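You operate a simulated robot arm through the tools that you are given. There is no shell and no other tool. Be economical: measure what you need, move in short steps, check, and stop when the job is done.

Carry out the task below with a simulated robot arm. There is one attempt and no reset: what you move stays moved.

Task
Set the gear housing in the black holder and grease the patch beside its bore.
Fine: use the felt dauber and the red tin; dauber back, lid on again. Set down upright: felt dauber. A coat counts when it lies all over at full strength: go over it till it gets no stronger.

It is judged by the outcome, as a careful person would: the job done as asked, and still so three seconds after it is handed in. It fails if anything else is knocked over, pushed out of place, dropped, spilled or broken. A push-on lid holds only when it is set on centred and level and pressed home; a screw cap is set on level and turned clockwise until tight.

Robot
A 7-joint arm with a two-finger parallel gripper, fixed in place. Base frame: the origin is at the foot of the arm, x ahead of it, y to its left, z up; the work surface is at about z = 0. Readings come in m, degrees, newtons and seconds.
With the tool pointing down near the work surface it reaches from about 0.22 to 0.58 m from the base axis. Its first joint turns from -66.0 to 66.0 degrees. Payload 2.5 kg.
Tool frame: the origin (TCP) lies between the finger pads and is the grasp point; the fingertips stand 0.023 m ahead of it; z points along the fingers, y is the line along which they close. Largest opening 0.094 m; finger width 0.038, thickness 0.01; the body of the gripper, 0.054 by 0.096 m, starts 0.039 m behind the TCP.
Orientation is told as [roll, pitch, yaw] about the base's x, y, z axes, in that order, counted from this pose: with the fingers straight down and closing along the base's y, the tool's x points along the base's -x, its y along +y and its z along -z.

Tools
- The arm moves only by the tool arm_command. Its argument "commands" is a list of rows, each a list of 7 numbers: the shift along the base's x, y, z in units of 25 mm (1.0 is 25 mm), then the turn, a rotation vector about the base's x, y, z in units of 4 degrees (1.0 is 4 degrees), then the finger opening in m, from 0 to 0.094. In form: [[x, y, z, ax, ay, az, grip], ...]. A call has 1 to 20 rows; each row shifts and turns the commanded pose from where the row before left it. A call with a number of a shift or a turn outside -1 to 1 is refused whole. Rows are played at 5 a second. More than 0.05 m and 8.6 degrees between two rows, or a gripper value outside its range, and nothing of the call is played. Where a pose cannot be reached the arm comes as near as it can. A force on the tool above 40 N (or 10 N above the force at the start of the call, whichever is more), or a blocked arm, ends the call early, and 0.2 s more pass. Each finger travels about 0.108 m/s and halts on what it meets, pressing with about 24 N; the grip force reading is that of the motor and also rises with nothing between the fingers. The clock runs only during rows and for 0.2 s after the last one: add rows that do not move to give the fingers time. It gives the time, the measured TCP pose, the force on the tool (base axes), the opening and the grip force at its end, in the units of the frame above (readings bear some noise), with the torque about the TCP (base axes, N m) and any sound that the robot's microphone picked up.
- Cameras (640 x 400 px; columns grow to the right, rows downward): "scene" is fixed at [0.0625, -0.3927, 0.5444]; the picture's right is [0.99, 0.11, 0.00], its down [0.06, -0.58, -0.81] and it looks along [-0.09, 0.81, -0.58] (base axes); focal length 257 px, centre (320, 200). "wrist" rides on the gripper at [0.086, 0.016, -0.074] in the tool frame; the picture's right is [-0.18, 0.98, 0.00], its down [-0.58, -0.11, -0.81] and it looks along [-0.79, -0.15, 0.59] (tool axes); focal length 243 px, centre (320, 200). There is no depth. A picture from a camera that has moved, and an enlarged one, comes with that camera's place and axes in the base frame and with its lens.
- get_image(camera): a new picture of that camera. The clock stands still meanwhile.
- zoom(camera, box): a new picture of the part [left, top, right, bottom] of that camera's present view, enlarged. The clock stands still meanwhile.
- job_done(): hands the job in; it is judged then, once.

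Work in short steps. Places have to be worked out from the pictures, the camera data and where the tool is seen: move nearer, look again, correct. Check each grasp and each placing, and mend what went wrong. You have 120 turns and 84 pictures in all, those below and enlarged ones among them. Open the gripper and draw the arm clear of the work before you hand the job in, unless the task says otherwise; then end with one line.

The tools are called after "Call:" by a JSON object that holds its "name" and its "arguments". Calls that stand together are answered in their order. arm_command: Moves the arm, as the interface text tells. Its arguments: {"type":"object","properties":{"commands":{"type":"array","items":{"type":"array","items":{"type":"number"}}}},"required":["commands"]} The other tools are called the same way: get_image (camera) takes a picture; zoom (camera, box) takes an enlarged picture of a part of a camera's view; job_done () hands the job in.

At the start:

```text
t: 0.0
tcp_pos: [0.2765, 0.3006, 0.2939]
tcp_rot: [0.0, 0.0, 0.0]
force: [-0.8, 0.0, -0.2]
moment: [0.0, 0.0, 0.0]
opening: 0.094
finger_force: 0.1
```

scene: 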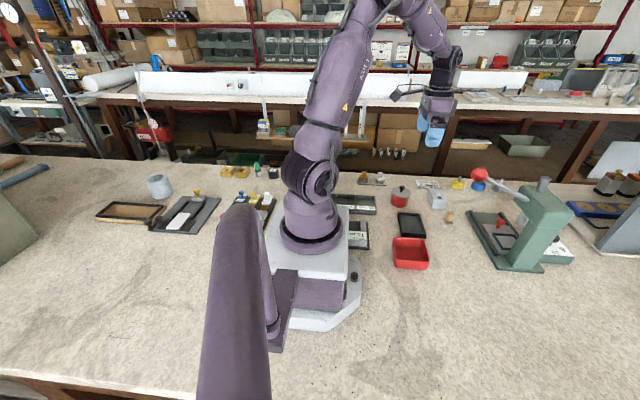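
wrist: 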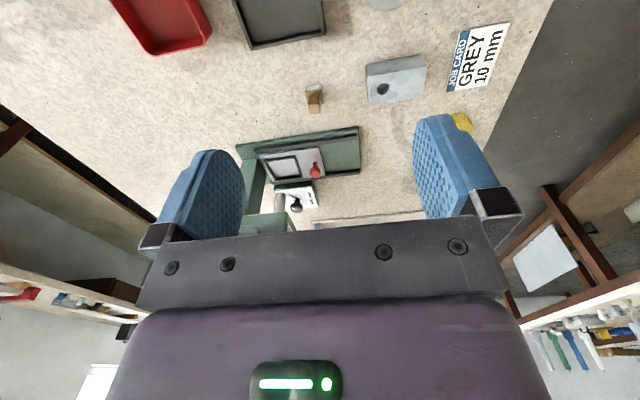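

The scene shows the work items right of the arm's base; I'll zoom in to identify them.

Call:
{"name": "zoom", "arguments": {"camera": "scene", "box": [340, 150, 500, 280]}}

Call:
{"name": "zoom", "arguments": {"camera": "scene", "box": [440, 150, 640, 280]}}

Call:
{"name": "zoom", "arguments": {"camera": "wrist", "box": [100, 0, 560, 240]}}

```text
3.08 times, centred on (420, 215) of scene
camera zoom: at [0.0625, -0.3927, 0.5444], right [0.99, 0.11, 0.0], down [0.06, -0.58, -0.81], along [-0.09, 0.81, -0.58], focal length 791 px, centre (12, 154)
```

zoom: 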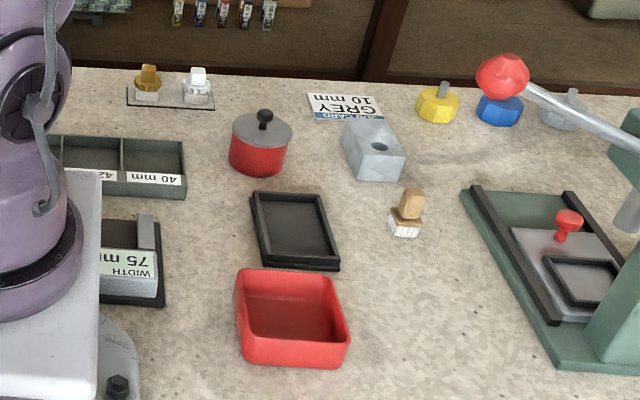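

```text
3.08 times, centred on (540, 215) of scene
camera zoom: at [0.0625, -0.3927, 0.5444], right [0.99, 0.11, 0.0], down [0.06, -0.58, -0.81], along [-0.09, 0.81, -0.58], focal length 791 px, centre (-357, 154)
```

zoom: 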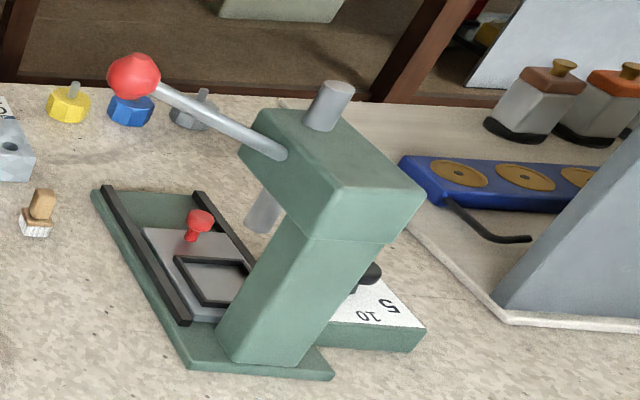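

```text
1.39 times, centred on (330, 120) of wrist
camera zoom: at [0.1901, 0.317, 0.3691], right [0.18, 0.98, 0.0], down [0.58, -0.11, 0.81], along [0.79, -0.15, -0.59], focal length 338 px, centre (306, 311)
```

zoom: 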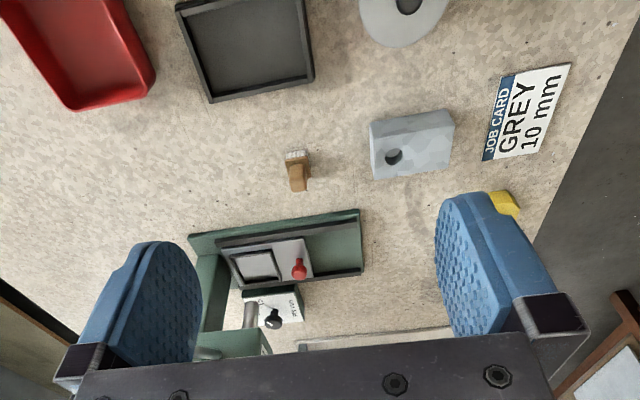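

Items located roughly: housing ≈(0.39,0.39), black tray ≈(0.28,0.25), tin ≈(0.26,0.37), a dauber ≈(0.40,0.29). I take tighter zooms to identify them and the patch.

Call:
{"name": "zoom", "arguments": {"camera": "scene", "box": [385, 170, 465, 220]}}

Call:
{"name": "zoom", "arguments": {"camera": "scene", "box": [90, 150, 290, 270]}}

Call:
{"name": "zoom", "arguments": {"camera": "wrist", "box": [220, 0, 440, 140]}}

```text
8.00 times, centred on (425, 195) of scene
camera zoom: at [0.0625, -0.3927, 0.5444], right [0.99, 0.11, 0.0], down [0.06, -0.58, -0.81], along [-0.09, 0.81, -0.58], focal length 2057 px, centre (-520, 240)
```

zoom: 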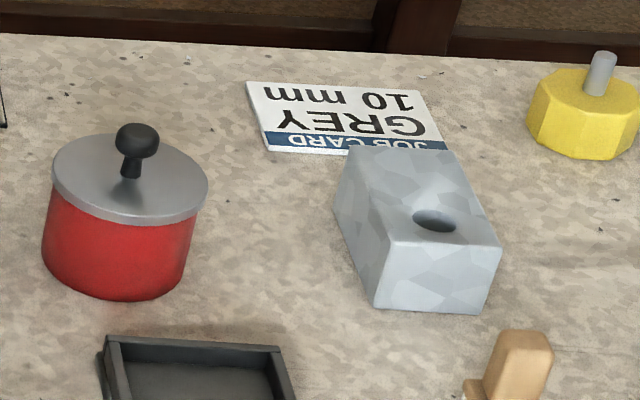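

```text
3.20 times, centred on (190, 210) of scene
camera zoom: at [0.0625, -0.3927, 0.5444], right [0.99, 0.11, 0.0], down [0.06, -0.58, -0.81], along [-0.09, 0.81, -0.58], focal length 823 px, centre (736, 168)
```

zoom: 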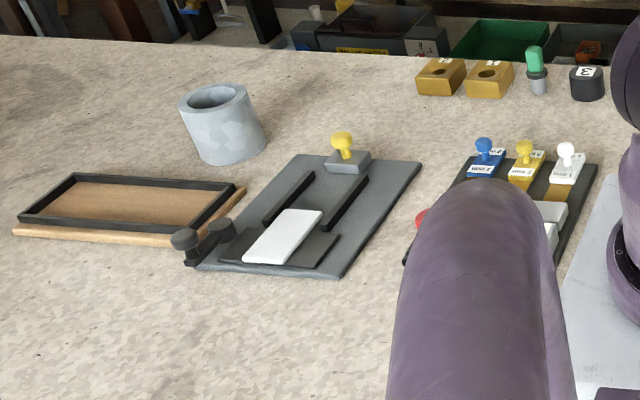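

```text
2.86 times, centred on (330, 70) of wrist
camera zoom: at [0.1901, 0.317, 0.3691], right [0.18, 0.98, 0.0], down [0.58, -0.11, 0.81], along [0.79, -0.15, -0.59], focal length 693 px, centre (291, 571)
```

zoom: 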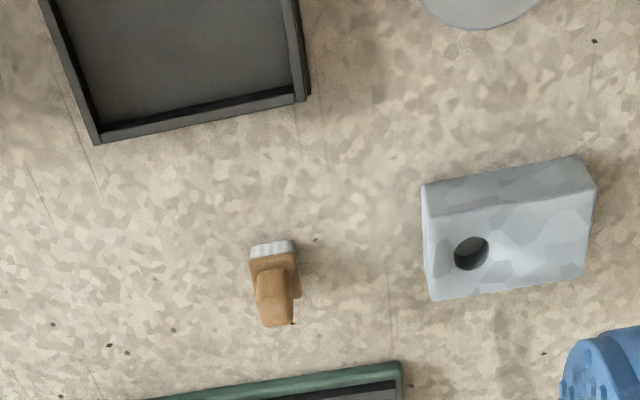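

The block with the bore (top z≈0.03, x 0.368–0.414, y 0.351–0.429) is the housing; the tray spans about x 0.245–0.315, y 0.199–0.305. I go lower for a closer wrist view of dauber and housing.

Call:
{"name": "arm_command", "arguments": {"commands": [[0.4, 0, -1, 0, 0, 0, 0.094], [0.4, 0, -1, 0, 0, 0, 0.094], [0.4, 0, -1, 0, 0, 0, 0.094], [0.4, 0, -1, 0, 0, 0, 0.094], [0.4, 0, -1, 0, 0, 0, 0.094], [0, 0, -0.8, 0, 0, 0, 0.094], [0, 0, 0, 0, 0, 0, 0.094]]}}

Call:
{"name": "get_image", "arguments": {"camera": "wrist"}}

```text
t: 1.6
tcp_pos: [0.3257, 0.3002, 0.1504]
tcp_rot: [0.0, 0.0, 0.0]
force: [0.3, 0.6, 0.5]
moment: [-0.01, 0.0, -0.02]
opening: 0.0939
finger_force: 0.1
```

```text
75 pictures are left
camera wrist: at [0.2412, 0.3159, 0.2245], right [0.18, 0.98, 0.0], down [0.58, -0.11, 0.81], along [0.79, -0.15, -0.59], focal length 243 px, centre (320, 200)
```

wrist: 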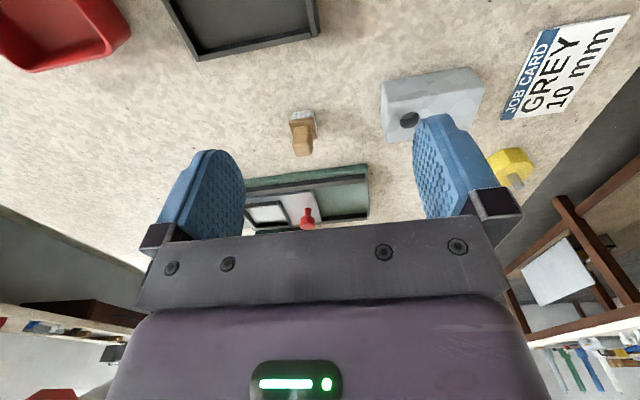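

Call:
{"name": "zoom", "arguments": {"camera": "wrist", "box": [260, 50, 500, 170]}}

```text
2.67 times, centred on (380, 110) of wrist
camera zoom: at [0.2412, 0.3159, 0.2245], right [0.18, 0.98, 0.0], down [0.58, -0.11, 0.81], along [0.79, -0.15, -0.59], focal length 647 px, centre (160, 440)
```

zoom: 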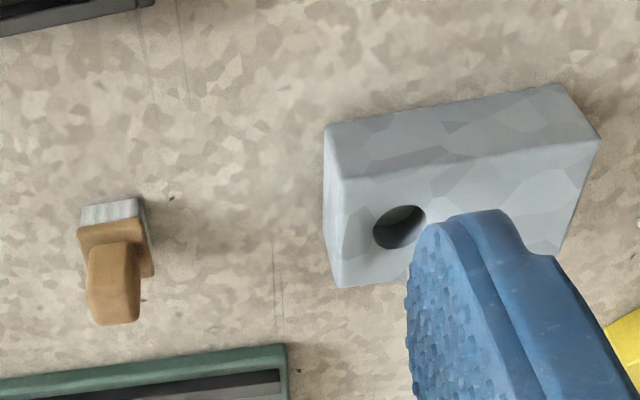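

Dauber stands at ≈(0.395,0.270), height ~0.045. I now turn the gripper 90° so the fingers close along x (the housing's short side), moving toward the housing.

Call:
{"name": "arm_command", "arguments": {"commands": [[0.13, 0.06, 0, 0, 0, 1, 0.094], [0.13, 0.06, 0, 0, 0, 1, 0.094], [0.13, 0.06, 0, 0, 0, 1, 0.094], [0.13, 0.06, 0, 0, 0, 1, 0.094], [0.13, 0.06, 0, 0, 0, 1, 0.094], [0.13, 0.06, 0, 0, 0, 1, 0.094], [0.13, 0.06, 0, 0, 0, 1, 0.094], [0.13, 0.06, 0, 0, 0, 1, 0.094], [0.13, 0.06, 0, 0, 0, 1, 0.094], [0.13, 0.06, 0, 0, 0, 1, 0.094], [0.13, 0.06, 0, 0, 0, 1, 0.094], [0.13, 0.06, 0, 0, 0, 1, 0.094], [0.13, 0.06, 0, 0, 0, 1, 0.094], [0.13, 0.06, 0, 0, 0, 1, 0.094], [0.13, 0.06, 0, 0, 0, 1, 0.094], [0.13, 0.06, 0, 0, 0, 1, 0.094], [0.13, 0.06, 0, 0, 0, 1, 0.094], [0.13, 0.06, 0, 0, 0, 1, 0.094], [0.13, 0.06, 0, 0, 0, 1, 0.094], [0.13, 0.06, 0, 0, 0, 1, 0.094]]}}

Call:
{"name": "arm_command", "arguments": {"commands": [[0, 0, 0, 0, 0, 1, 0.094], [0, 0, 0, 0, 0, 1, 0.094], [0, 0, 0, 0, 0, 0.5, 0.094], [0, 0, 0, 0, 0, 0, 0.094]]}}

Call:
{"name": "get_image", "arguments": {"camera": "wrist"}}

```text
t: 5.8
tcp_pos: [0.3895, 0.3297, 0.1499]
tcp_rot: [0.0, 0.1, 80.1]
force: [-0.2, 0.2, -0.3]
moment: [0.01, -0.03, 0.03]
opening: 0.0942
finger_force: 0.0
```

```text
t: 6.8
tcp_pos: [0.3896, 0.3306, 0.1489]
tcp_rot: [0.1, -0.1, 90.2]
force: [0.4, 0.3, -0.2]
moment: [-0.01, -0.01, 0.03]
opening: 0.0941
finger_force: 0.0
```

```text
73 pictures are left
camera wrist: at [0.3743, 0.2443, 0.2243], right [-0.98, 0.18, 0.0], down [0.11, 0.58, 0.81], along [0.15, 0.79, -0.59], focal length 243 px, centre (320, 200)
```

wrist: 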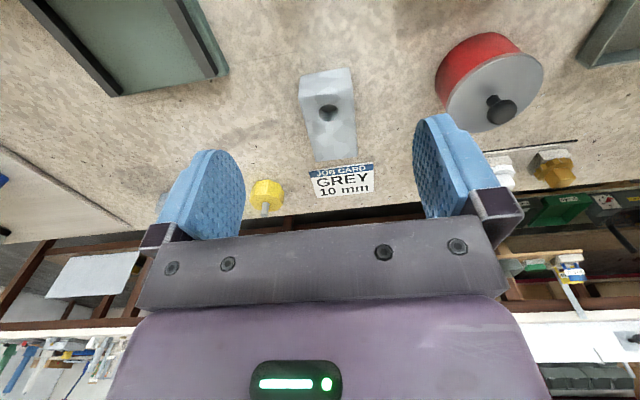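

Call:
{"name": "zoom", "arguments": {"camera": "wrist", "box": [270, 50, 400, 170]}}

Call:
{"name": "zoom", "arguments": {"camera": "wrist", "box": [410, 10, 600, 210]}}

```text
3.33 times, centred on (335, 110) of wrist
camera zoom: at [0.3743, 0.2443, 0.2243], right [-0.98, 0.18, 0.0], down [0.11, 0.58, 0.81], along [0.15, 0.79, -0.59], focal length 809 px, centre (270, 500)
```

zoom: 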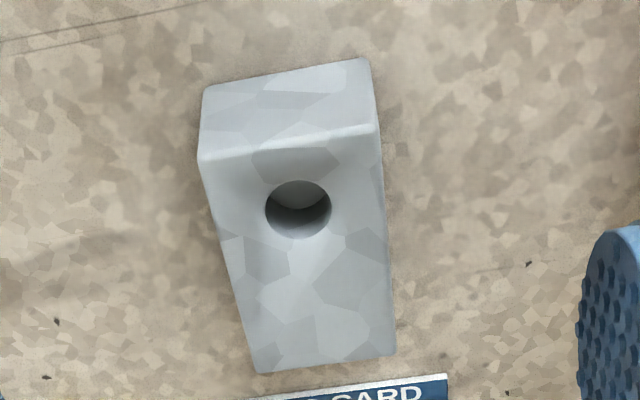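

```text
2.00 times, centred on (505, 110) of wrist
camera zoom: at [0.3743, 0.2443, 0.2243], right [-0.98, 0.18, 0.0], down [0.11, 0.58, 0.81], along [0.15, 0.79, -0.59], focal length 485 px, centre (-50, 380)
```

zoom: 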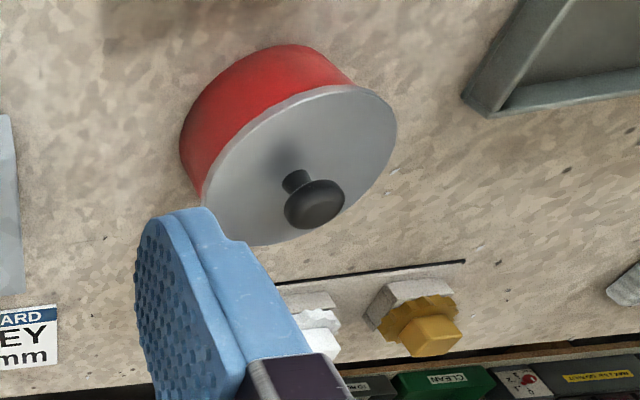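

Housing refined: centre (0.391,0.394), 46×78 mm, aligned with the axes. I move over it and descend with open fingers to TCP z 0.038, then close.

Call:
{"name": "arm_command", "arguments": {"commands": [[0.06, 1, 0, 0, 0, 0, 0.094], [0, 1, 0, 0, 0, 0, 0.094], [0, 0.54, 0, 0, 0, 0, 0.094], [0, 0, -1, 0, 0, 0, 0.094], [0, 0, -1, 0, 0, 0, 0.094], [0, 0, -1, 0, 0, 0, 0.094], [0, 0, -1, 0, 0, 0, 0.094], [0, 0, -0.44, 0, 0, 0, 0.094], [0, 0, 0, 0, 0, 0, 0.094]]}}

Call:
{"name": "get_image", "arguments": {"camera": "wrist"}}

```text
t: 8.8
tcp_pos: [0.3926, 0.3933, 0.0398]
tcp_rot: [0.0, 0.0, 90.1]
force: [-0.4, -0.2, 0.9]
moment: [-0.01, -0.01, 0.06]
opening: 0.0941
finger_force: 0.1
```

```text
70 pictures are left
camera wrist: at [0.3761, 0.3073, 0.1141], right [-0.98, 0.18, 0.0], down [0.11, 0.58, 0.81], along [0.15, 0.79, -0.59], focal length 243 px, centre (320, 200)
```

wrist: 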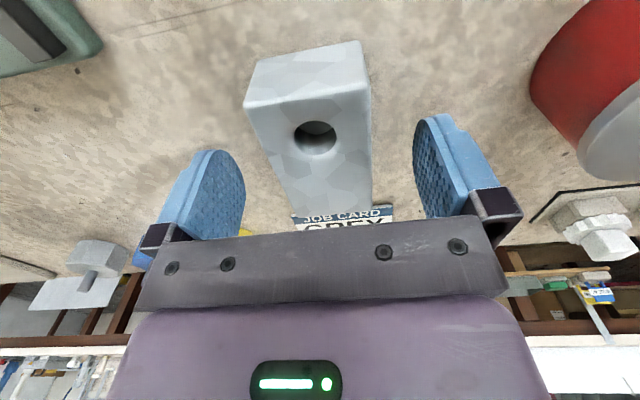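

Good, the block is between the fingers. Closing now.

Call:
{"name": "arm_command", "arguments": {"commands": [[0, 0, 0, 0, 0, 0, 0.06], [0, 0, 0, 0, 0, 0, 0.04], [0, 0, 0, 0, 0, 0, 0.03], [0, 0, 0, 0, 0, 0, 0.03]]}}

Call:
{"name": "arm_command", "arguments": {"commands": [[0, 0, 0.4, 0, 0, 0, 0.03], [0, 0, 1, 0, 0, 0, 0.03], [0, 0, 1, 0, 0, 0, 0.03], [0, 0, 1, 0, 0, 0, 0.03], [0, 0, 1, 0, 0, 0, 0.03], [0, 0, 0, 0, 0, 0, 0.03]]}}

Call:
{"name": "get_image", "arguments": {"camera": "wrist"}}

```text
t: 9.8
tcp_pos: [0.3927, 0.3927, 0.0401]
tcp_rot: [0.0, 0.0, 90.0]
force: [-0.1, 0.4, 0.5]
moment: [-0.01, 0.1, -0.05]
opening: 0.0459
finger_force: 23.8
```

```text
t: 11.2
tcp_pos: [0.3916, 0.3939, 0.1499]
tcp_rot: [0.0, -0.1, 89.9]
force: [0.5, 0.3, -0.4]
moment: [0.04, 0.02, 0.0]
opening: 0.0299
finger_force: 0.1
```

```text
69 pictures are left
camera wrist: at [0.3759, 0.3082, 0.2247], right [-0.98, 0.18, 0.0], down [0.11, 0.58, 0.81], along [0.15, 0.79, -0.59], focal length 243 px, centre (320, 200)
```

wrist: 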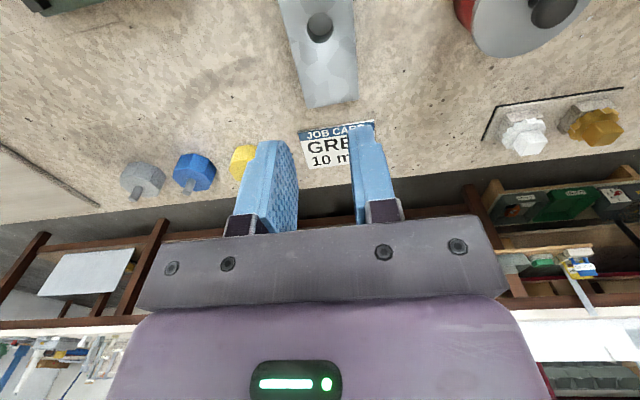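

The block slipped out (grip too shallow); it's still in place. I go down deeper (TCP z≈0.030), grip fully and lift gently.

Call:
{"name": "arm_command", "arguments": {"commands": [[0, 0, 0, 0, 0, 0, 0.07], [0, 0, 0, 0, 0, 0, 0.094], [0, 0, -1, 0, 0, 0, 0.094], [0, 0, -1, 0, 0, 0, 0.094], [0, 0, -1, 0, 0, 0, 0.094], [0, 0, -1, 0, 0, 0, 0.094], [0, 0, -0.8, 0, 0, 0, 0.094], [0, 0, 0, 0, 0, 0, 0.094], [0, 0, 0, 0, 0, 0, 0.06], [0, 0, 0, 0, 0, 0, 0.03], [0, 0, 0, 0, 0, 0, 0], [0, 0, 0, 0, 0, 0, 0], [0, 0, 0, 0, 0, 0, 0]]}}

Call:
{"name": "arm_command", "arguments": {"commands": [[0, 0, 0.1, 0, 0, 0, 0], [0, 0, 0.2, 0, 0, 0, 0], [0, 0, 0.3, 0, 0, 0, 0], [0, 0, 0.3, 0, 0, 0, 0], [0, 0, 0.3, 0, 0, 0, 0], [0, 0, 0, 0, 0, 0, 0]]}}

Call:
{"name": "get_image", "arguments": {"camera": "wrist"}}

```text
t: 14.0
tcp_pos: [0.3906, 0.3949, 0.0271]
tcp_rot: [-0.1, 0.0, 90.0]
force: [0.1, -0.1, 0.5]
moment: [0.03, -0.02, 0.01]
opening: 0.0458
finger_force: 23.7
```

```text
t: 15.4
tcp_pos: [0.3928, 0.3936, 0.0593]
tcp_rot: [0.0, 0.0, 90.0]
force: [-0.3, 0.0, -3.4]
moment: [0.0, -0.01, 0.01]
opening: 0.0461
finger_force: 24.0
```

```text
68 pictures are left
camera wrist: at [0.3766, 0.3075, 0.1331], right [-0.98, 0.18, 0.0], down [0.11, 0.58, 0.81], along [0.15, 0.79, -0.59], focal length 243 px, centre (320, 200)
```

wrist: 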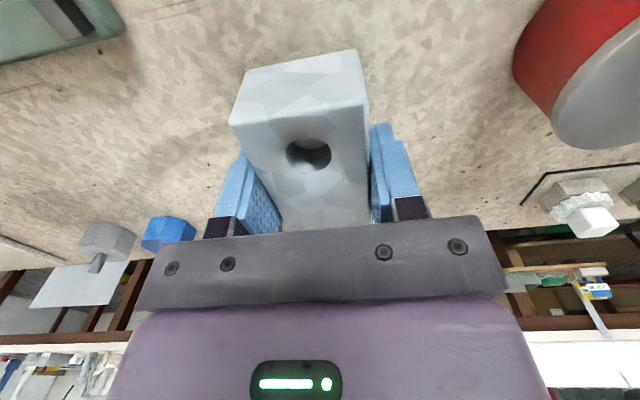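

Block is held (3.4 N weight). Before travelling toward the tray, I check the scene for the press lever's position relative to the arm's path.

Call:
{"name": "get_image", "arguments": {"camera": "scene"}}

```text
67 pictures are left
```

scene: 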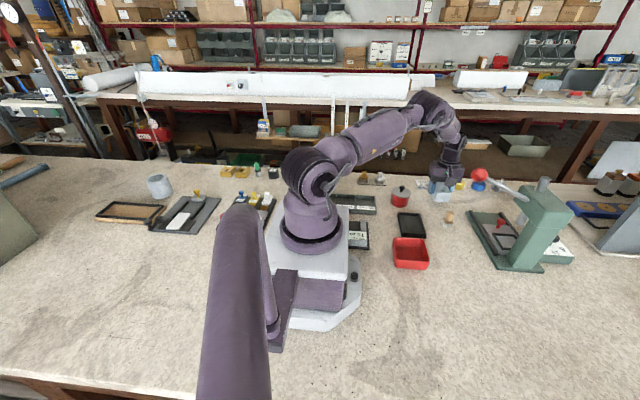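

The press lever ball appears to overhang around (0.38,0.17,0.24), so I keep clear of it. I raise the block to 0.14 and travel diagonally to above the tray.

Call:
{"name": "arm_command", "arguments": {"commands": [[0, 0, 0.5, 0, 0, 0, 0], [0, 0, 0.9, 0, 0, 0, 0], [0, 0, 0.9, 0, 0, 0, 0], [0, 0, 0.9, 0, 0, 0, 0], [-0.3, -0.4, 0, 0, 0, 0, 0], [-0.6, -0.8, 0, 0, 0, 0, 0], [-0.6, -0.8, 0, 0, 0, 0, 0], [-0.6, -0.8, 0, 0, 0, 0, 0], [-0.6, -0.8, 0, 0, 0, 0, 0], [-0.6, -0.8, 0, 0, 0, 0, 0], [-0.6, -0.8, 0, 0, 0, 0, 0], [-0.6, -0.8, 0, 0, 0, 0, 0], [0, 0, 0, 0, 0, 0, 0]]}}

Call:
{"name": "get_image", "arguments": {"camera": "wrist"}}

Call:
{"name": "zoom", "arguments": {"camera": "scene", "box": [360, 150, 560, 275]}}

```text
t: 18.2
tcp_pos: [0.28, 0.2475, 0.1383]
tcp_rot: [0.0, 0.0, 90.0]
force: [-0.5, 0.2, -3.9]
moment: [-0.01, -0.03, 0.01]
opening: 0.0458
finger_force: 24.0
```

```text
66 pictures are left
camera wrist: at [0.2643, 0.1601, 0.2133], right [-0.98, 0.18, 0.0], down [0.11, 0.58, 0.81], along [0.15, 0.79, -0.59], focal length 243 px, centre (320, 200)
```

wrist: 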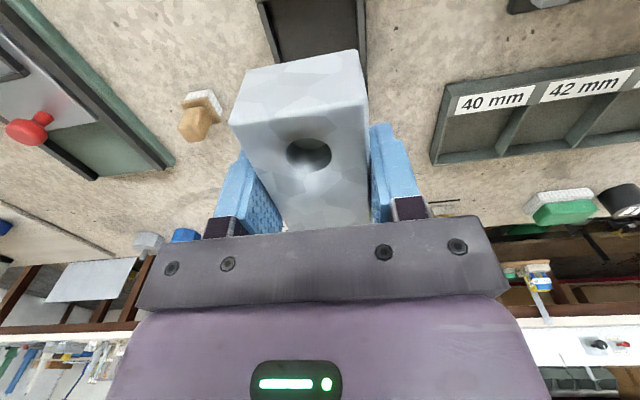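

```text
3.20 times, centred on (460, 212) of scene
camera zoom: at [0.0625, -0.3927, 0.5444], right [0.99, 0.11, 0.0], down [0.06, -0.58, -0.81], along [-0.09, 0.81, -0.58], focal length 823 px, centre (-128, 160)
```

zoom: 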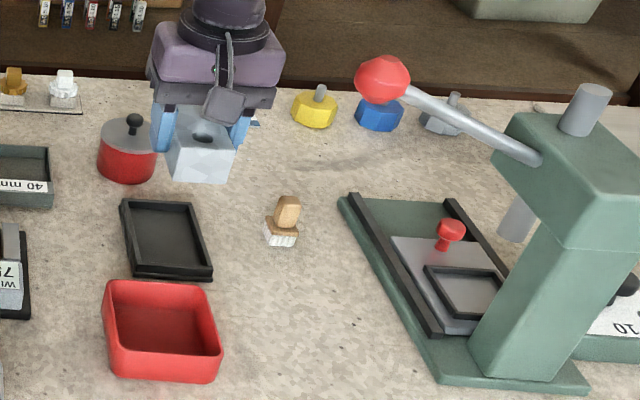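

Tray centre works out to (0.280,0.248), aligned with the held block. I lower to just above the walls and look.

Call:
{"name": "arm_command", "arguments": {"commands": [[0, 0, -0.6, 0, 0, 0, 0], [0, 0, -0.8, 0, 0, 0, 0], [0, 0, -0.8, 0, 0, 0, 0], [0, 0, -0.8, 0, 0, 0, 0], [0, 0, -0.7, 0, 0, 0, 0], [0, 0, 0, 0, 0, 0, 0]]}}

Call:
{"name": "get_image", "arguments": {"camera": "wrist"}}

Call:
{"name": "zoom", "arguments": {"camera": "scene", "box": [370, 170, 450, 250]}}

```text
t: 19.6
tcp_pos: [0.2812, 0.2447, 0.046]
tcp_rot: [0.0, -0.1, 89.9]
force: [-0.4, -1.0, -3.8]
moment: [0.07, 0.01, 0.02]
opening: 0.0462
finger_force: 24.2
```

```text
64 pictures are left
camera wrist: at [0.2648, 0.1585, 0.12], right [-0.98, 0.18, 0.0], down [0.11, 0.58, 0.81], along [0.15, 0.79, -0.59], focal length 243 px, centre (320, 200)
```

wrist: 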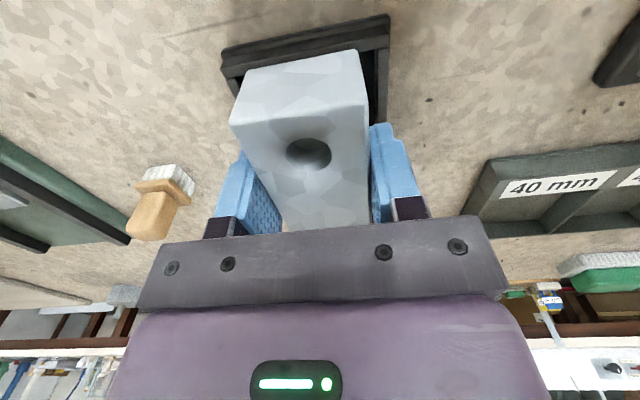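

```text
5.00 times, centred on (410, 210) of scene
camera zoom: at [0.0625, -0.3927, 0.5444], right [0.99, 0.11, 0.0], down [0.06, -0.58, -0.81], along [-0.09, 0.81, -0.58], focal length 1286 px, centre (-130, 150)
```

zoom: 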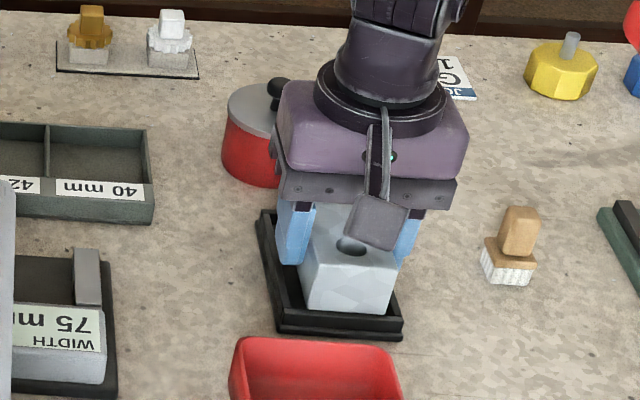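

The near wall looks close to the block's end; I zoom to measure before the last bit.

Call:
{"name": "zoom", "arguments": {"camera": "wrist", "box": [200, 0, 420, 130]}}

```text
2.91 times, centred on (310, 65) of wrist
camera zoom: at [0.2648, 0.1585, 0.12], right [-0.98, 0.18, 0.0], down [0.11, 0.58, 0.81], along [0.15, 0.79, -0.59], focal length 706 px, centre (349, 593)
```

zoom: 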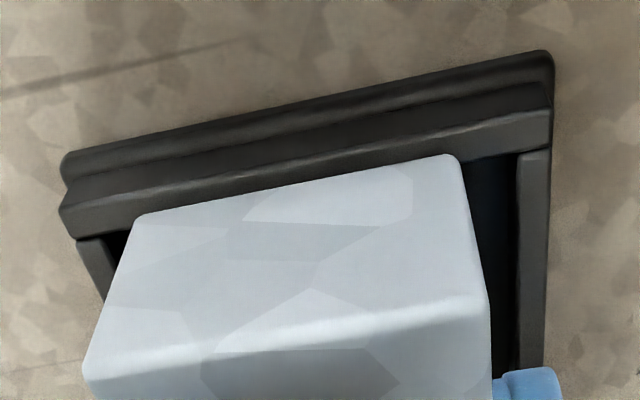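

The walls are taller than thought (~15 mm), so finger tips may touch them before the block reaches the floor. I shift 4 mm in +y and feel downwards in small steps.

Call:
{"name": "arm_command", "arguments": {"commands": [[-0.02, 0.12, 0, 0, 0, 0, 0], [0, 0, -0.1, 0, 0, 0, 0], [0, 0, -0.08, 0, 0, 0, 0], [0, 0, -0.08, 0, 0, 0, 0], [0, 0, 0, 0, 0, 0, 0]]}}

Call:
{"name": "zoom", "arguments": {"camera": "wrist", "box": [180, 0, 460, 250]}}

```text
t: 20.8
tcp_pos: [0.2794, 0.2498, 0.0403]
tcp_rot: [-0.2, -0.2, 90.0]
force: [-1.1, 5.0, 14.5]
moment: [-0.66, 0.33, -0.11]
opening: 0.0456
finger_force: 23.6
```

```text
1.60 times, centred on (320, 125) of wrist
camera zoom: at [0.2634, 0.1621, 0.115], right [-0.98, 0.18, 0.0], down [0.11, 0.58, 0.81], along [0.15, 0.79, -0.59], focal length 388 px, centre (320, 320)
```

zoom: 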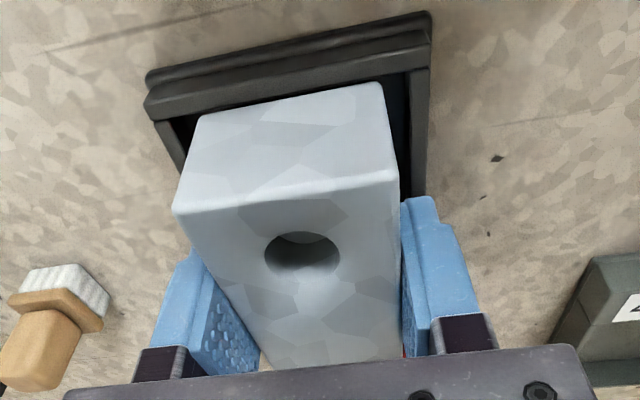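

Contact is at the block's near end on the near wall (the block sits ~4 mm nearer than the TCP). I lift slightly, shift +y 4.5 mm and +x 2 mm, and feel down again.

Call:
{"name": "arm_command", "arguments": {"commands": [[0, 0, 0.25, 0, 0, 0, 0], [0.08, 0.18, 0, 0, 0, 0, 0], [0, 0, 0, 0, 0, 0, 0], [0, 0, -0.2, 0, 0, 0, 0], [0, 0, -0.08, 0, 0, 0, 0], [0, 0, -0.08, 0, 0, 0, 0], [0, 0, 0, 0, 0, 0, 0]]}}

Call:
{"name": "zoom", "arguments": {"camera": "wrist", "box": [180, 0, 460, 250]}}

```text
t: 22.3
tcp_pos: [0.2812, 0.2508, 0.0388]
tcp_rot: [0.0, 0.1, 89.9]
force: [-1.0, -1.8, 5.1]
moment: [0.16, 0.25, 0.03]
opening: 0.0459
finger_force: 23.3
stopped in row 7: the force on the tool passed its limit (the readings are from after the stop); the commanded pose is now the measured one
```

```text
1.60 times, centred on (320, 125) of wrist
camera zoom: at [0.2654, 0.1652, 0.1138], right [-0.98, 0.18, 0.0], down [0.11, 0.58, 0.81], along [0.15, 0.79, -0.59], focal length 388 px, centre (320, 320)
```

zoom: 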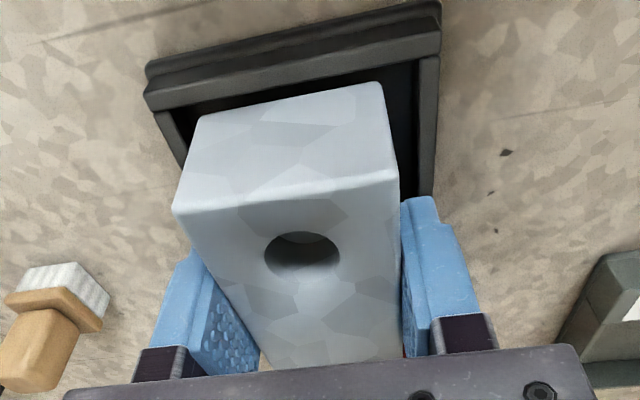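

The fingertips rest on the side walls (~15.5 mm high) with the block still ~8 mm up. I'll put the block back on the bench, re-grip it higher (tips ~14 mm up) and lift very gently.

Call:
{"name": "arm_command", "arguments": {"commands": [[0, 0, 0.3, 0, 0, 0, 0], [0, 0, 0.6, 0, 0, 0, 0], [0, 0, 0.8, 0, 0, 0, 0], [0, 0, 0.8, 0, 0, 0, 0], [0, 0, 0.8, 0, 0, 0, 0], [0.3, 0.4, 0, 0, 0, 0, 0], [0.6, 0.8, 0, 0, 0, 0, 0], [0.6, 0.8, 0, 0, 0, 0, 0], [0.6, 0.8, 0, 0, 0, 0, 0], [0.6, 0.8, 0, 0, 0, 0, 0], [0.6, 0.8, 0, 0, 0, 0, 0], [0.6, 0.8, 0, 0, 0, 0, 0], [0.3, 0.4, 0, 0, 0, 0, 0], [0, 0, -0.5, 0, 0, 0, 0], [0, 0, -0.8, 0, 0, 0, 0], [0, 0, -0.8, 0, 0, 0, 0], [0, 0, -0.8, 0, 0, 0, 0], [0, 0, -0.5, 0, 0, 0, 0], [0, 0, 0, 0, 0, 0, 0]]}}

```text
t: 26.3
tcp_pos: [0.3858, 0.3928, 0.0367]
tcp_rot: [0.0, 0.1, 90.1]
force: [0.1, -0.1, -3.6]
moment: [0.03, 0.0, 0.02]
opening: 0.0458
finger_force: 23.3
```

Feeling down to the bench until it carries the block.

Call:
{"name": "arm_command", "arguments": {"commands": [[0, 0, -0.12, 0, 0, 0, 0], [0, 0, -0.08, 0, 0, 0, 0], [0, 0, 0, 0, 0, 0, 0]]}}

```text
t: 27.1
tcp_pos: [0.3847, 0.3923, 0.032]
tcp_rot: [0.0, 0.1, 90.0]
force: [-1.0, 0.7, -3.9]
moment: [0.0, -0.01, 0.0]
opening: 0.046
finger_force: 23.4
```

Call:
{"name": "arm_command", "arguments": {"commands": [[0, 0, -0.08, 0, 0, 0, 0], [0, 0, -0.06, 0, 0, 0, 0], [0, 0, 0, 0, 0, 0, 0]]}}

```text
t: 27.9
tcp_pos: [0.386, 0.3928, 0.0287]
tcp_rot: [-0.1, 0.0, 90.0]
force: [-1.9, -3.1, 5.6]
moment: [0.24, 0.27, 0.13]
opening: 0.046
finger_force: 23.8
```

Block is on the bench. I open, raise the grip by 8 mm, re-centre in y, close and lift slowly.

Call:
{"name": "arm_command", "arguments": {"commands": [[0, 0, 0, 0, 0, 0, 0.06], [0, 0, 0, 0, 0, 0, 0.07], [0, -0.1, 0.34, 0, 0, 0, 0.07], [0, 0, 0, 0, 0, 0, 0.07], [0, 0, 0, 0, 0, 0, 0.04], [0, 0, 0, 0, 0, 0, 0], [0, 0, 0, 0, 0, 0, 0], [0, 0, 0, 0, 0, 0, 0]]}}

Call:
{"name": "arm_command", "arguments": {"commands": [[0, 0, 0.04, 0, 0, 0, 0], [0, 0, 0.06, 0, 0, 0, 0], [0, 0, 0.08, 0, 0, 0, 0], [0, 0, 0.08, 0, 0, 0, 0], [0, 0, 0, 0, 0, 0, 0]]}}

```text
t: 29.7
tcp_pos: [0.3867, 0.3888, 0.0355]
tcp_rot: [0.0, 0.1, 90.0]
force: [-0.5, -0.5, 2.4]
moment: [-0.18, 0.16, 0.02]
opening: 0.046
finger_force: 23.9
```

```text
t: 30.9
tcp_pos: [0.3871, 0.39, 0.0422]
tcp_rot: [0.0, 0.1, 90.1]
force: [0.4, 0.5, -4.2]
moment: [0.01, 0.0, 0.0]
opening: 0.0461
finger_force: 23.6
```

Held at the higher grip. I go gently back to the tray.

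Call:
{"name": "arm_command", "arguments": {"commands": [[0, 0, 0.2, 0, 0, 0, 0], [0, 0, 0.4, 0, 0, 0, 0], [0, 0, 0.6, 0, 0, 0, 0], [0, 0, 0.6, 0, 0, 0, 0], [0, 0, 0.6, 0, 0, 0, 0], [0, 0, 0.5, 0, 0, 0, 0], [0, 0, 0.2, 0, 0, 0, 0], [-0.2, -0.26, 0, 0, 0, 0, 0], [-0.4, -0.53, 0, 0, 0, 0, 0], [-0.55, -0.72, 0, 0, 0, 0, 0], [-0.55, -0.72, 0, 0, 0, 0, 0], [-0.55, -0.72, 0, 0, 0, 0, 0], [-0.55, -0.72, 0, 0, 0, 0, 0], [-0.55, -0.72, 0, 0, 0, 0, 0], [-0.5, -0.65, 0, 0, 0, 0, 0], [-0.26, -0.34, 0, 0, 0, 0, 0], [-0.13, -0.18, 0, 0, 0, 0, 0], [0, 0, 0, 0, 0, 0, 0]]}}

Call:
{"name": "arm_command", "arguments": {"commands": [[0, 0, -0.3, 0, 0, 0, 0], [0, 0, -0.5, 0, 0, 0, 0], [0, 0, -0.6, 0, 0, 0, 0], [0, 0, -0.6, 0, 0, 0, 0], [0, 0, -0.4, 0, 0, 0, 0], [0, 0, -0.2, 0, 0, 0, 0], [0, 0, 0, 0, 0, 0, 0]]}}

Call:
{"name": "zoom", "arguments": {"camera": "wrist", "box": [180, 0, 460, 250]}}

```text
t: 34.7
tcp_pos: [0.2793, 0.2504, 0.1215]
tcp_rot: [0.1, 0.1, 90.1]
force: [-0.9, 0.7, -3.6]
moment: [-0.01, 0.04, 0.01]
opening: 0.0461
finger_force: 23.8
```

```text
t: 36.3
tcp_pos: [0.2813, 0.251, 0.0559]
tcp_rot: [0.0, 0.1, 90.0]
force: [0.1, 0.3, -4.7]
moment: [0.01, 0.01, -0.01]
opening: 0.0458
finger_force: 23.9
```

```text
1.60 times, centred on (320, 125) of wrist
camera zoom: at [0.2642, 0.1643, 0.1305], right [-0.98, 0.18, 0.0], down [0.11, 0.58, 0.81], along [0.15, 0.79, -0.59], focal length 388 px, centre (320, 320)
```

zoom: 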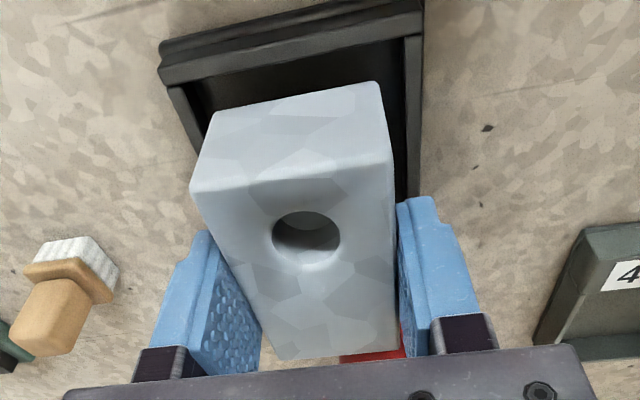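

Block is centred over the tray opening. Lowering slowly.

Call:
{"name": "arm_command", "arguments": {"commands": [[0, 0, -0.2, 0, 0, 0, 0], [0, 0, -0.2, 0, 0, 0, 0], [0, 0, -0.1, 0, 0, 0, 0], [0, 0, -0.06, 0, 0, 0, 0], [0, 0, 0, 0, 0, 0, 0]]}}

```text
t: 37.5
tcp_pos: [0.2796, 0.2499, 0.0411]
tcp_rot: [0.1, 0.1, 90.0]
force: [0.0, -0.5, -4.4]
moment: [0.03, -0.02, 0.0]
opening: 0.0458
finger_force: 24.0
```

Call:
{"name": "arm_command", "arguments": {"commands": [[0, 0, -0.06, 0, 0, 0, 0], [0, 0, 0, 0, 0, 0, 0]]}}

Call:
{"name": "arm_command", "arguments": {"commands": [[0, 0, -0.05, 0, 0, 0, 0], [0, 0, 0, 0, 0, 0, 0]]}}

```text
t: 38.1
tcp_pos: [0.2812, 0.2506, 0.0403]
tcp_rot: [0.0, 0.1, 89.9]
force: [-4.7, -5.7, 22.9]
moment: [0.02, 0.43, 0.03]
opening: 0.046
finger_force: 24.1
```

```text
t: 38.7
tcp_pos: [0.2814, 0.25, 0.0388]
tcp_rot: [-0.1, 0.0, 90.1]
force: [-5.6, -1.8, 22.6]
moment: [0.13, 0.28, -0.03]
opening: 0.0459
finger_force: 24.2
```

Firm contact with the block bottom at ≈3–4 mm, i.e. at the tray floor. I open and rise, then look.

Call:
{"name": "arm_command", "arguments": {"commands": [[0, 0, 0.04, 0, 0, 0, 0.05], [0, 0, 0, 0, 0, 0, 0.06], [0, 0, 0, 0, 0, 0, 0.07], [0, 0, 0.6, 0, 0, 0, 0.07], [0, 0, 0.8, 0, 0, 0, 0.07], [0, 0, 0.8, 0, 0, 0, 0.07], [0, 0, 0.8, 0, 0, 0, 0.07], [0, -0.6, 0.5, 0, 0, 0, 0.07], [0, -0.6, 0, 0, 0, 0, 0.07], [0, -0.6, 0, 0, 0, 0, 0.07], [0, 0, 0, 0, 0, 0, 0.07]]}}

Call:
{"name": "get_image", "arguments": {"camera": "wrist"}}

```text
t: 41.1
tcp_pos: [0.2798, 0.2052, 0.1254]
tcp_rot: [0.0, 0.1, 90.0]
force: [0.2, 0.5, -0.7]
moment: [-0.01, -0.01, -0.04]
opening: 0.0703
finger_force: 0.1
```

```text
58 pictures are left
camera wrist: at [0.2652, 0.1188, 0.2006], right [-0.98, 0.18, 0.0], down [0.11, 0.58, 0.81], along [0.15, 0.79, -0.59], focal length 243 px, centre (320, 200)
```

wrist: 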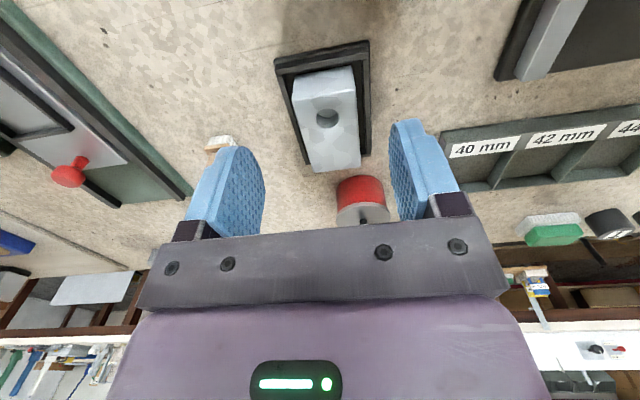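

Call:
{"name": "zoom", "arguments": {"camera": "wrist", "box": [260, 30, 390, 230]}}

```text
2.00 times, centred on (325, 130) of wrist
camera zoom: at [0.2652, 0.1188, 0.2006], right [-0.98, 0.18, 0.0], down [0.11, 0.58, 0.81], along [0.15, 0.79, -0.59], focal length 485 px, centre (310, 340)
```

zoom: 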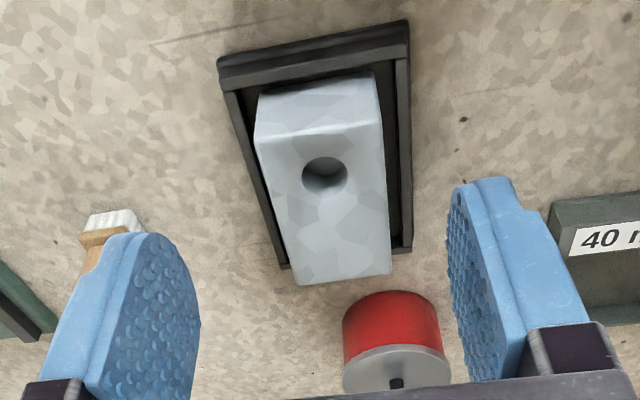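

Housing sits level in the tray (x 0.258–0.305, y 0.214–0.293, bore ≈(0.281,0.234)). Next the tin lid: I move to view the tin more closely.

Call:
{"name": "arm_command", "arguments": {"commands": [[0, 0, 0.8, 0, 0, 0, 0.07], [-0.2, 1, 0.4, 0, 0, 0, 0.07], [-0.2, 1, 0, 0, 0, 0, 0.06], [-0.2, 1, 0, 0, 0, 0, 0.05], [-0.2, 0.8, 0, 0, 0, 0, 0.05], [0, 0.6, 0, 0, 0, 0, 0.05], [0, 0, 0, 0, 0, 0, 0.05]]}}

Call:
{"name": "zoom", "arguments": {"camera": "wrist", "box": [200, 0, 440, 230]}}

```text
t: 42.7
tcp_pos: [0.2606, 0.3157, 0.1566]
tcp_rot: [0.0, 0.1, 90.0]
force: [0.5, -0.2, 0.4]
moment: [0.03, -0.01, 0.0]
opening: 0.0501
finger_force: 0.1
```

```text
1.74 times, centred on (320, 115) of wrist
camera zoom: at [0.2447, 0.229, 0.2315], right [-0.98, 0.18, 0.0], down [0.11, 0.58, 0.81], along [0.15, 0.79, -0.59], focal length 422 px, centre (320, 348)
```

zoom: 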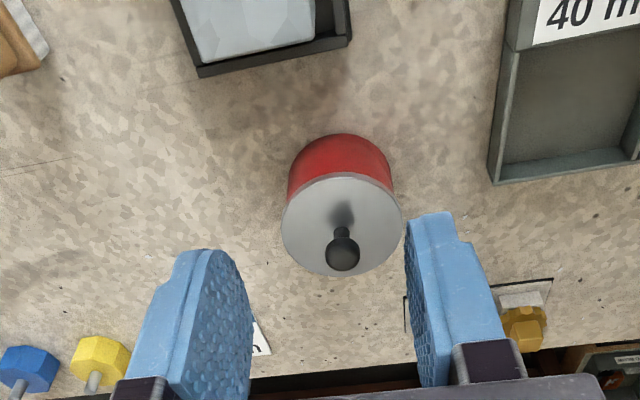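

Lid centre ≈(0.260,0.371), lid top ≈0.048, knob ball centre ≈0.068. I move over it, lower to TCP z≈0.075 and close on the knob.

Call:
{"name": "arm_command", "arguments": {"commands": [[0, 1, 0, 0, 0, 0, 0.05], [0, 0.8, 0, 0, 0, 0, 0.05], [0, 0.43, 0, 0, 0, 0, 0.05], [0, 0, -0.8, 0, 0, 0, 0.05], [0, 0, -0.8, 0, 0, 0, 0.05], [0, 0, -0.8, 0, 0, 0, 0.05], [0, 0, -0.5, 0, 0, 0, 0.05], [0, 0, -0.3, 0, 0, 0, 0.05], [0, 0, 0, 0, 0, 0, 0.05]]}}

Call:
{"name": "get_image", "arguments": {"camera": "wrist"}}

```text
t: 44.7
tcp_pos: [0.2589, 0.371, 0.0761]
tcp_rot: [0.0, 0.1, 90.0]
force: [0.2, -0.5, -0.3]
moment: [0.02, -0.01, -0.03]
opening: 0.05
finger_force: 0.0
```

```text
55 pictures are left
camera wrist: at [0.244, 0.2845, 0.1509], right [-0.98, 0.18, 0.0], down [0.11, 0.58, 0.81], along [0.15, 0.79, -0.59], focal length 243 px, centre (320, 200)
```

wrist: 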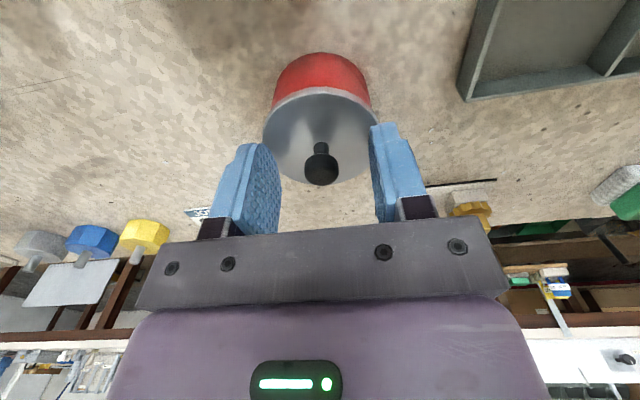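

Knob is centred between the fingers. Close and lift slowly.

Call:
{"name": "arm_command", "arguments": {"commands": [[0, 0, 0, 0, 0, 0, 0.03], [0, 0, 0, 0, 0, 0, 0.01], [0, 0, 0, 0, 0, 0, 0], [0, 0, 0, 0, 0, 0, 0]]}}

Call:
{"name": "arm_command", "arguments": {"commands": [[0, 0, 0.08, 0, 0, 0, 0], [0, 0, 0.1, 0, 0, 0, 0], [0, 0, 0.1, 0, 0, 0, 0], [0, 0, 0, 0, 0, 0, 0]]}}

Call:
{"name": "get_image", "arguments": {"camera": "wrist"}}

```text
t: 45.7
tcp_pos: [0.2602, 0.3712, 0.0768]
tcp_rot: [0.0, 0.1, 90.0]
force: [-0.3, 0.5, 0.3]
moment: [-0.01, -0.04, 0.01]
opening: 0.0161
finger_force: 24.0
heard: snap
```

```text
t: 46.7
tcp_pos: [0.2597, 0.3713, 0.0831]
tcp_rot: [0.0, 0.1, 90.0]
force: [-0.6, 0.0, 0.3]
moment: [0.01, -0.02, 0.0]
opening: 0.0161
finger_force: 24.0
```

```text
54 pictures are left
camera wrist: at [0.2439, 0.2839, 0.1586], right [-0.98, 0.18, 0.0], down [0.11, 0.58, 0.81], along [0.15, 0.79, -0.59], focal length 243 px, centre (320, 200)
```

wrist: 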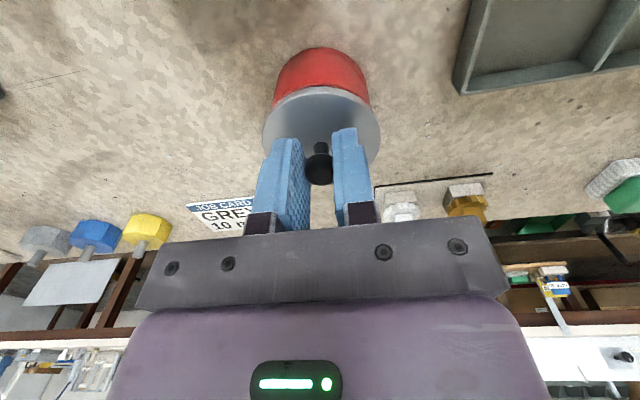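

A snap was heard – the lid came off its seat on gripping/lifting. Raise more and check it follows.

Call:
{"name": "arm_command", "arguments": {"commands": [[0, 0, 0.3, 0, 0, 0, 0], [0, 0, 0.6, 0, 0, 0, 0], [0, 0, 0.7, 0, 0, 0, 0], [0, 0, 0.7, 0, 0, 0, 0], [0, 0, 0, 0, 0, 0, 0]]}}

Call:
{"name": "get_image", "arguments": {"camera": "wrist"}}

Call:
{"name": "zoom", "arguments": {"camera": "scene", "box": [360, 140, 460, 220]}}

```text
t: 47.9
tcp_pos: [0.259, 0.3719, 0.1407]
tcp_rot: [0.1, 0.1, 89.9]
force: [-0.1, -0.2, 0.0]
moment: [0.04, -0.01, 0.01]
opening: 0.0161
finger_force: 23.6
```

```text
53 pictures are left
camera wrist: at [0.2431, 0.2844, 0.216], right [-0.98, 0.18, 0.0], down [0.11, 0.58, 0.81], along [0.15, 0.79, -0.59], focal length 243 px, centre (320, 200)
```

wrist: 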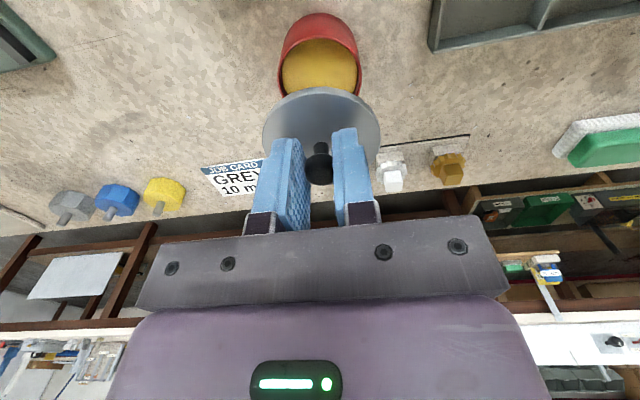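

```text
5.00 times, centred on (410, 180) of scene
camera zoom: at [0.0625, -0.3927, 0.5444], right [0.99, 0.11, 0.0], down [0.06, -0.58, -0.81], along [-0.09, 0.81, -0.58], focal length 1286 px, centre (-130, 300)
```

zoom: 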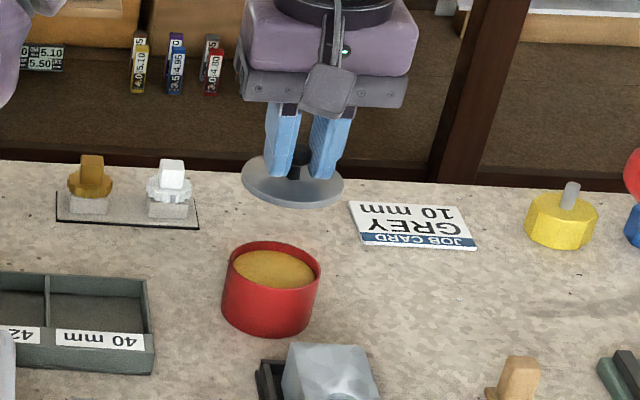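

Lid off; grease visible. I set the lid down on the free bench spot at about (0.365,0.385).

Call:
{"name": "arm_command", "arguments": {"commands": [[0.4, 0.05, 0, 0, 0, 0, 0], [0.8, 0.1, 0, 0, 0, 0, 0], [0.8, 0.1, 0, 0, 0, 0, 0], [0.8, 0.1, 0, 0, 0, 0, 0], [0.8, 0.1, 0, 0, 0, 0, 0], [0.6, 0.1, 0, 0, 0, 0, 0], [0, 0, -0.8, 0, 0, 0, 0], [0, 0, -0.8, 0, 0, 0, 0], [0, 0, -0.8, 0, 0, 0, 0], [0, 0, -0.8, 0, 0, 0, 0], [0, 0, -0.5, 0, 0, 0, 0], [0, 0, 0, 0, 0, 0, 0]]}}

Call:
{"name": "zoom", "arguments": {"camera": "scene", "box": [380, 140, 500, 230]}}

```text
t: 50.5
tcp_pos: [0.3657, 0.3853, 0.0497]
tcp_rot: [-0.1, 0.1, 90.1]
force: [0.4, 0.0, -0.7]
moment: [0.02, 0.01, 0.0]
opening: 0.016
finger_force: 23.9
```

```text
4.44 times, centred on (440, 185) of scene
camera zoom: at [0.0625, -0.3927, 0.5444], right [0.99, 0.11, 0.0], down [0.06, -0.58, -0.81], along [-0.09, 0.81, -0.58], focal length 1143 px, centre (-213, 267)
```

zoom: 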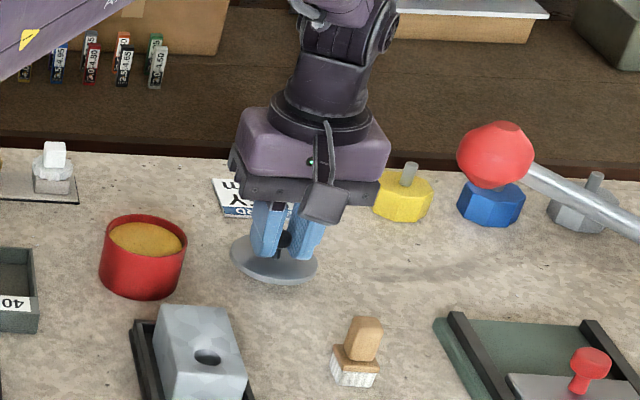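

Lower gently until the lid touches the bench.

Call:
{"name": "arm_command", "arguments": {"commands": [[0, 0, -0.3, 0, 0, 0, 0], [0, 0, -0.15, 0, 0, 0, 0], [0, 0, -0.06, 0, 0, 0, 0], [0, 0, 0, 0, 0, 0, 0]]}}

```text
t: 51.5
tcp_pos: [0.3648, 0.3851, 0.037]
tcp_rot: [0.1, 0.1, 90.0]
force: [-0.1, -0.5, -0.9]
moment: [0.0, -0.01, 0.02]
opening: 0.0161
finger_force: 23.6
```

Call:
{"name": "arm_command", "arguments": {"commands": [[0, 0, -0.08, 0, 0, 0, 0], [0, 0, -0.06, 0, 0, 0, 0], [0, 0, 0, 0, 0, 0, 0]]}}

```text
t: 52.3
tcp_pos: [0.3656, 0.3862, 0.0334]
tcp_rot: [-0.1, 0.0, 90.0]
force: [-2.1, -3.8, 10.1]
moment: [-0.07, 0.03, -0.01]
opening: 0.0158
finger_force: 23.9
```

Lid rests on the bench. I release it, rise, and turn back to yaw 0 for the dauber.

Call:
{"name": "arm_command", "arguments": {"commands": [[0, 0, 0.02, 0, 0, 0, 0.03], [0, 0, 0, 0, 0, 0, 0.05], [0, 0, 0.6, 0, 0, 0, 0.05], [0, 0, 1, 0, 0, 0, 0.05], [0, 0, 1, 0, 0, 0, 0.05], [0, 0, 1, 0, 0, 0, 0.05], [0, 0, 1, 0, 0, -1, 0.05], [0, 0, 0, 0, 0, -1, 0.05], [0, 0, 0, 0, 0, -1, 0.05], [0, 0, 0, 0, 0, -1, 0.05], [0, 0, 0, 0, 0, -1, 0.05], [0, 0, 0, 0, 0, -1, 0.05], [0, 0, 0, 0, 0, -1, 0.05], [0, 0, 0, 0, 0, -1, 0.05], [0, 0, 0, 0, 0, -1, 0.05], [0, 0, 0, 0, 0, -1, 0.05], [0, 0, 0, 0, 0, -1, 0.05], [0, 0, 0, 0, 0, -1, 0.05]]}}

Call:
{"name": "arm_command", "arguments": {"commands": [[-0.1, -0.6, 0, 0, 0, -1, 0.05], [-0.1, -0.6, 0, 0, 0, -1, 0.05], [-0.1, -0.6, 0, 0, 0, -1, 0.05], [-0.1, -0.6, 0, 0, 0, -1, 0.05], [-0.1, -0.6, 0, 0, 0, -1, 0.05], [-0.1, -0.4, 0, 0, 0, -1, 0.05], [0, 0, 0, 0, 0, -1, 0.05], [0, 0, 0, 0, 0, -1, 0.05], [0, 0, 0, 0, 0, -1, 0.05], [0, 0, 0, 0, 0, -1, 0.05], [0, 0, 0, 0, 0, -0.5, 0.05], [0, 0, 0, 0, 0, 0, 0.05]]}}

Call:
{"name": "get_image", "arguments": {"camera": "wrist"}}

```text
t: 56.1
tcp_pos: [0.3649, 0.3842, 0.1482]
tcp_rot: [-0.1, 0.1, 42.0]
force: [0.0, 0.0, 1.3]
moment: [0.02, 0.01, 0.01]
opening: 0.05
finger_force: 0.1
```

```text
t: 58.7
tcp_pos: [0.3501, 0.2989, 0.1505]
tcp_rot: [0.0, 0.1, 0.1]
force: [0.2, -0.7, -0.1]
moment: [0.01, 0.02, -0.02]
opening: 0.0497
finger_force: 0.0
```

```text
50 pictures are left
camera wrist: at [0.2633, 0.3158, 0.2235], right [0.18, 0.98, 0.0], down [0.58, -0.11, 0.81], along [0.79, -0.15, -0.59], focal length 243 px, centre (320, 200)
```

wrist: 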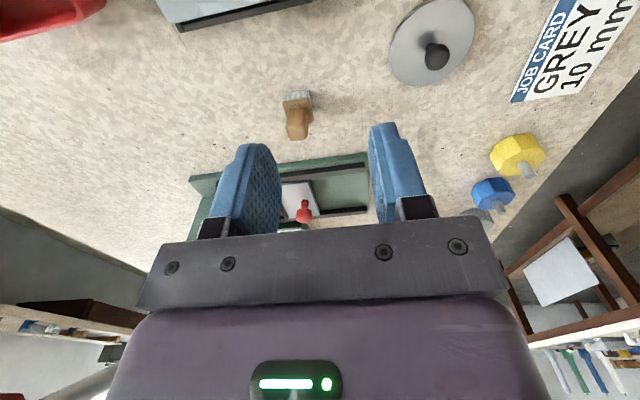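

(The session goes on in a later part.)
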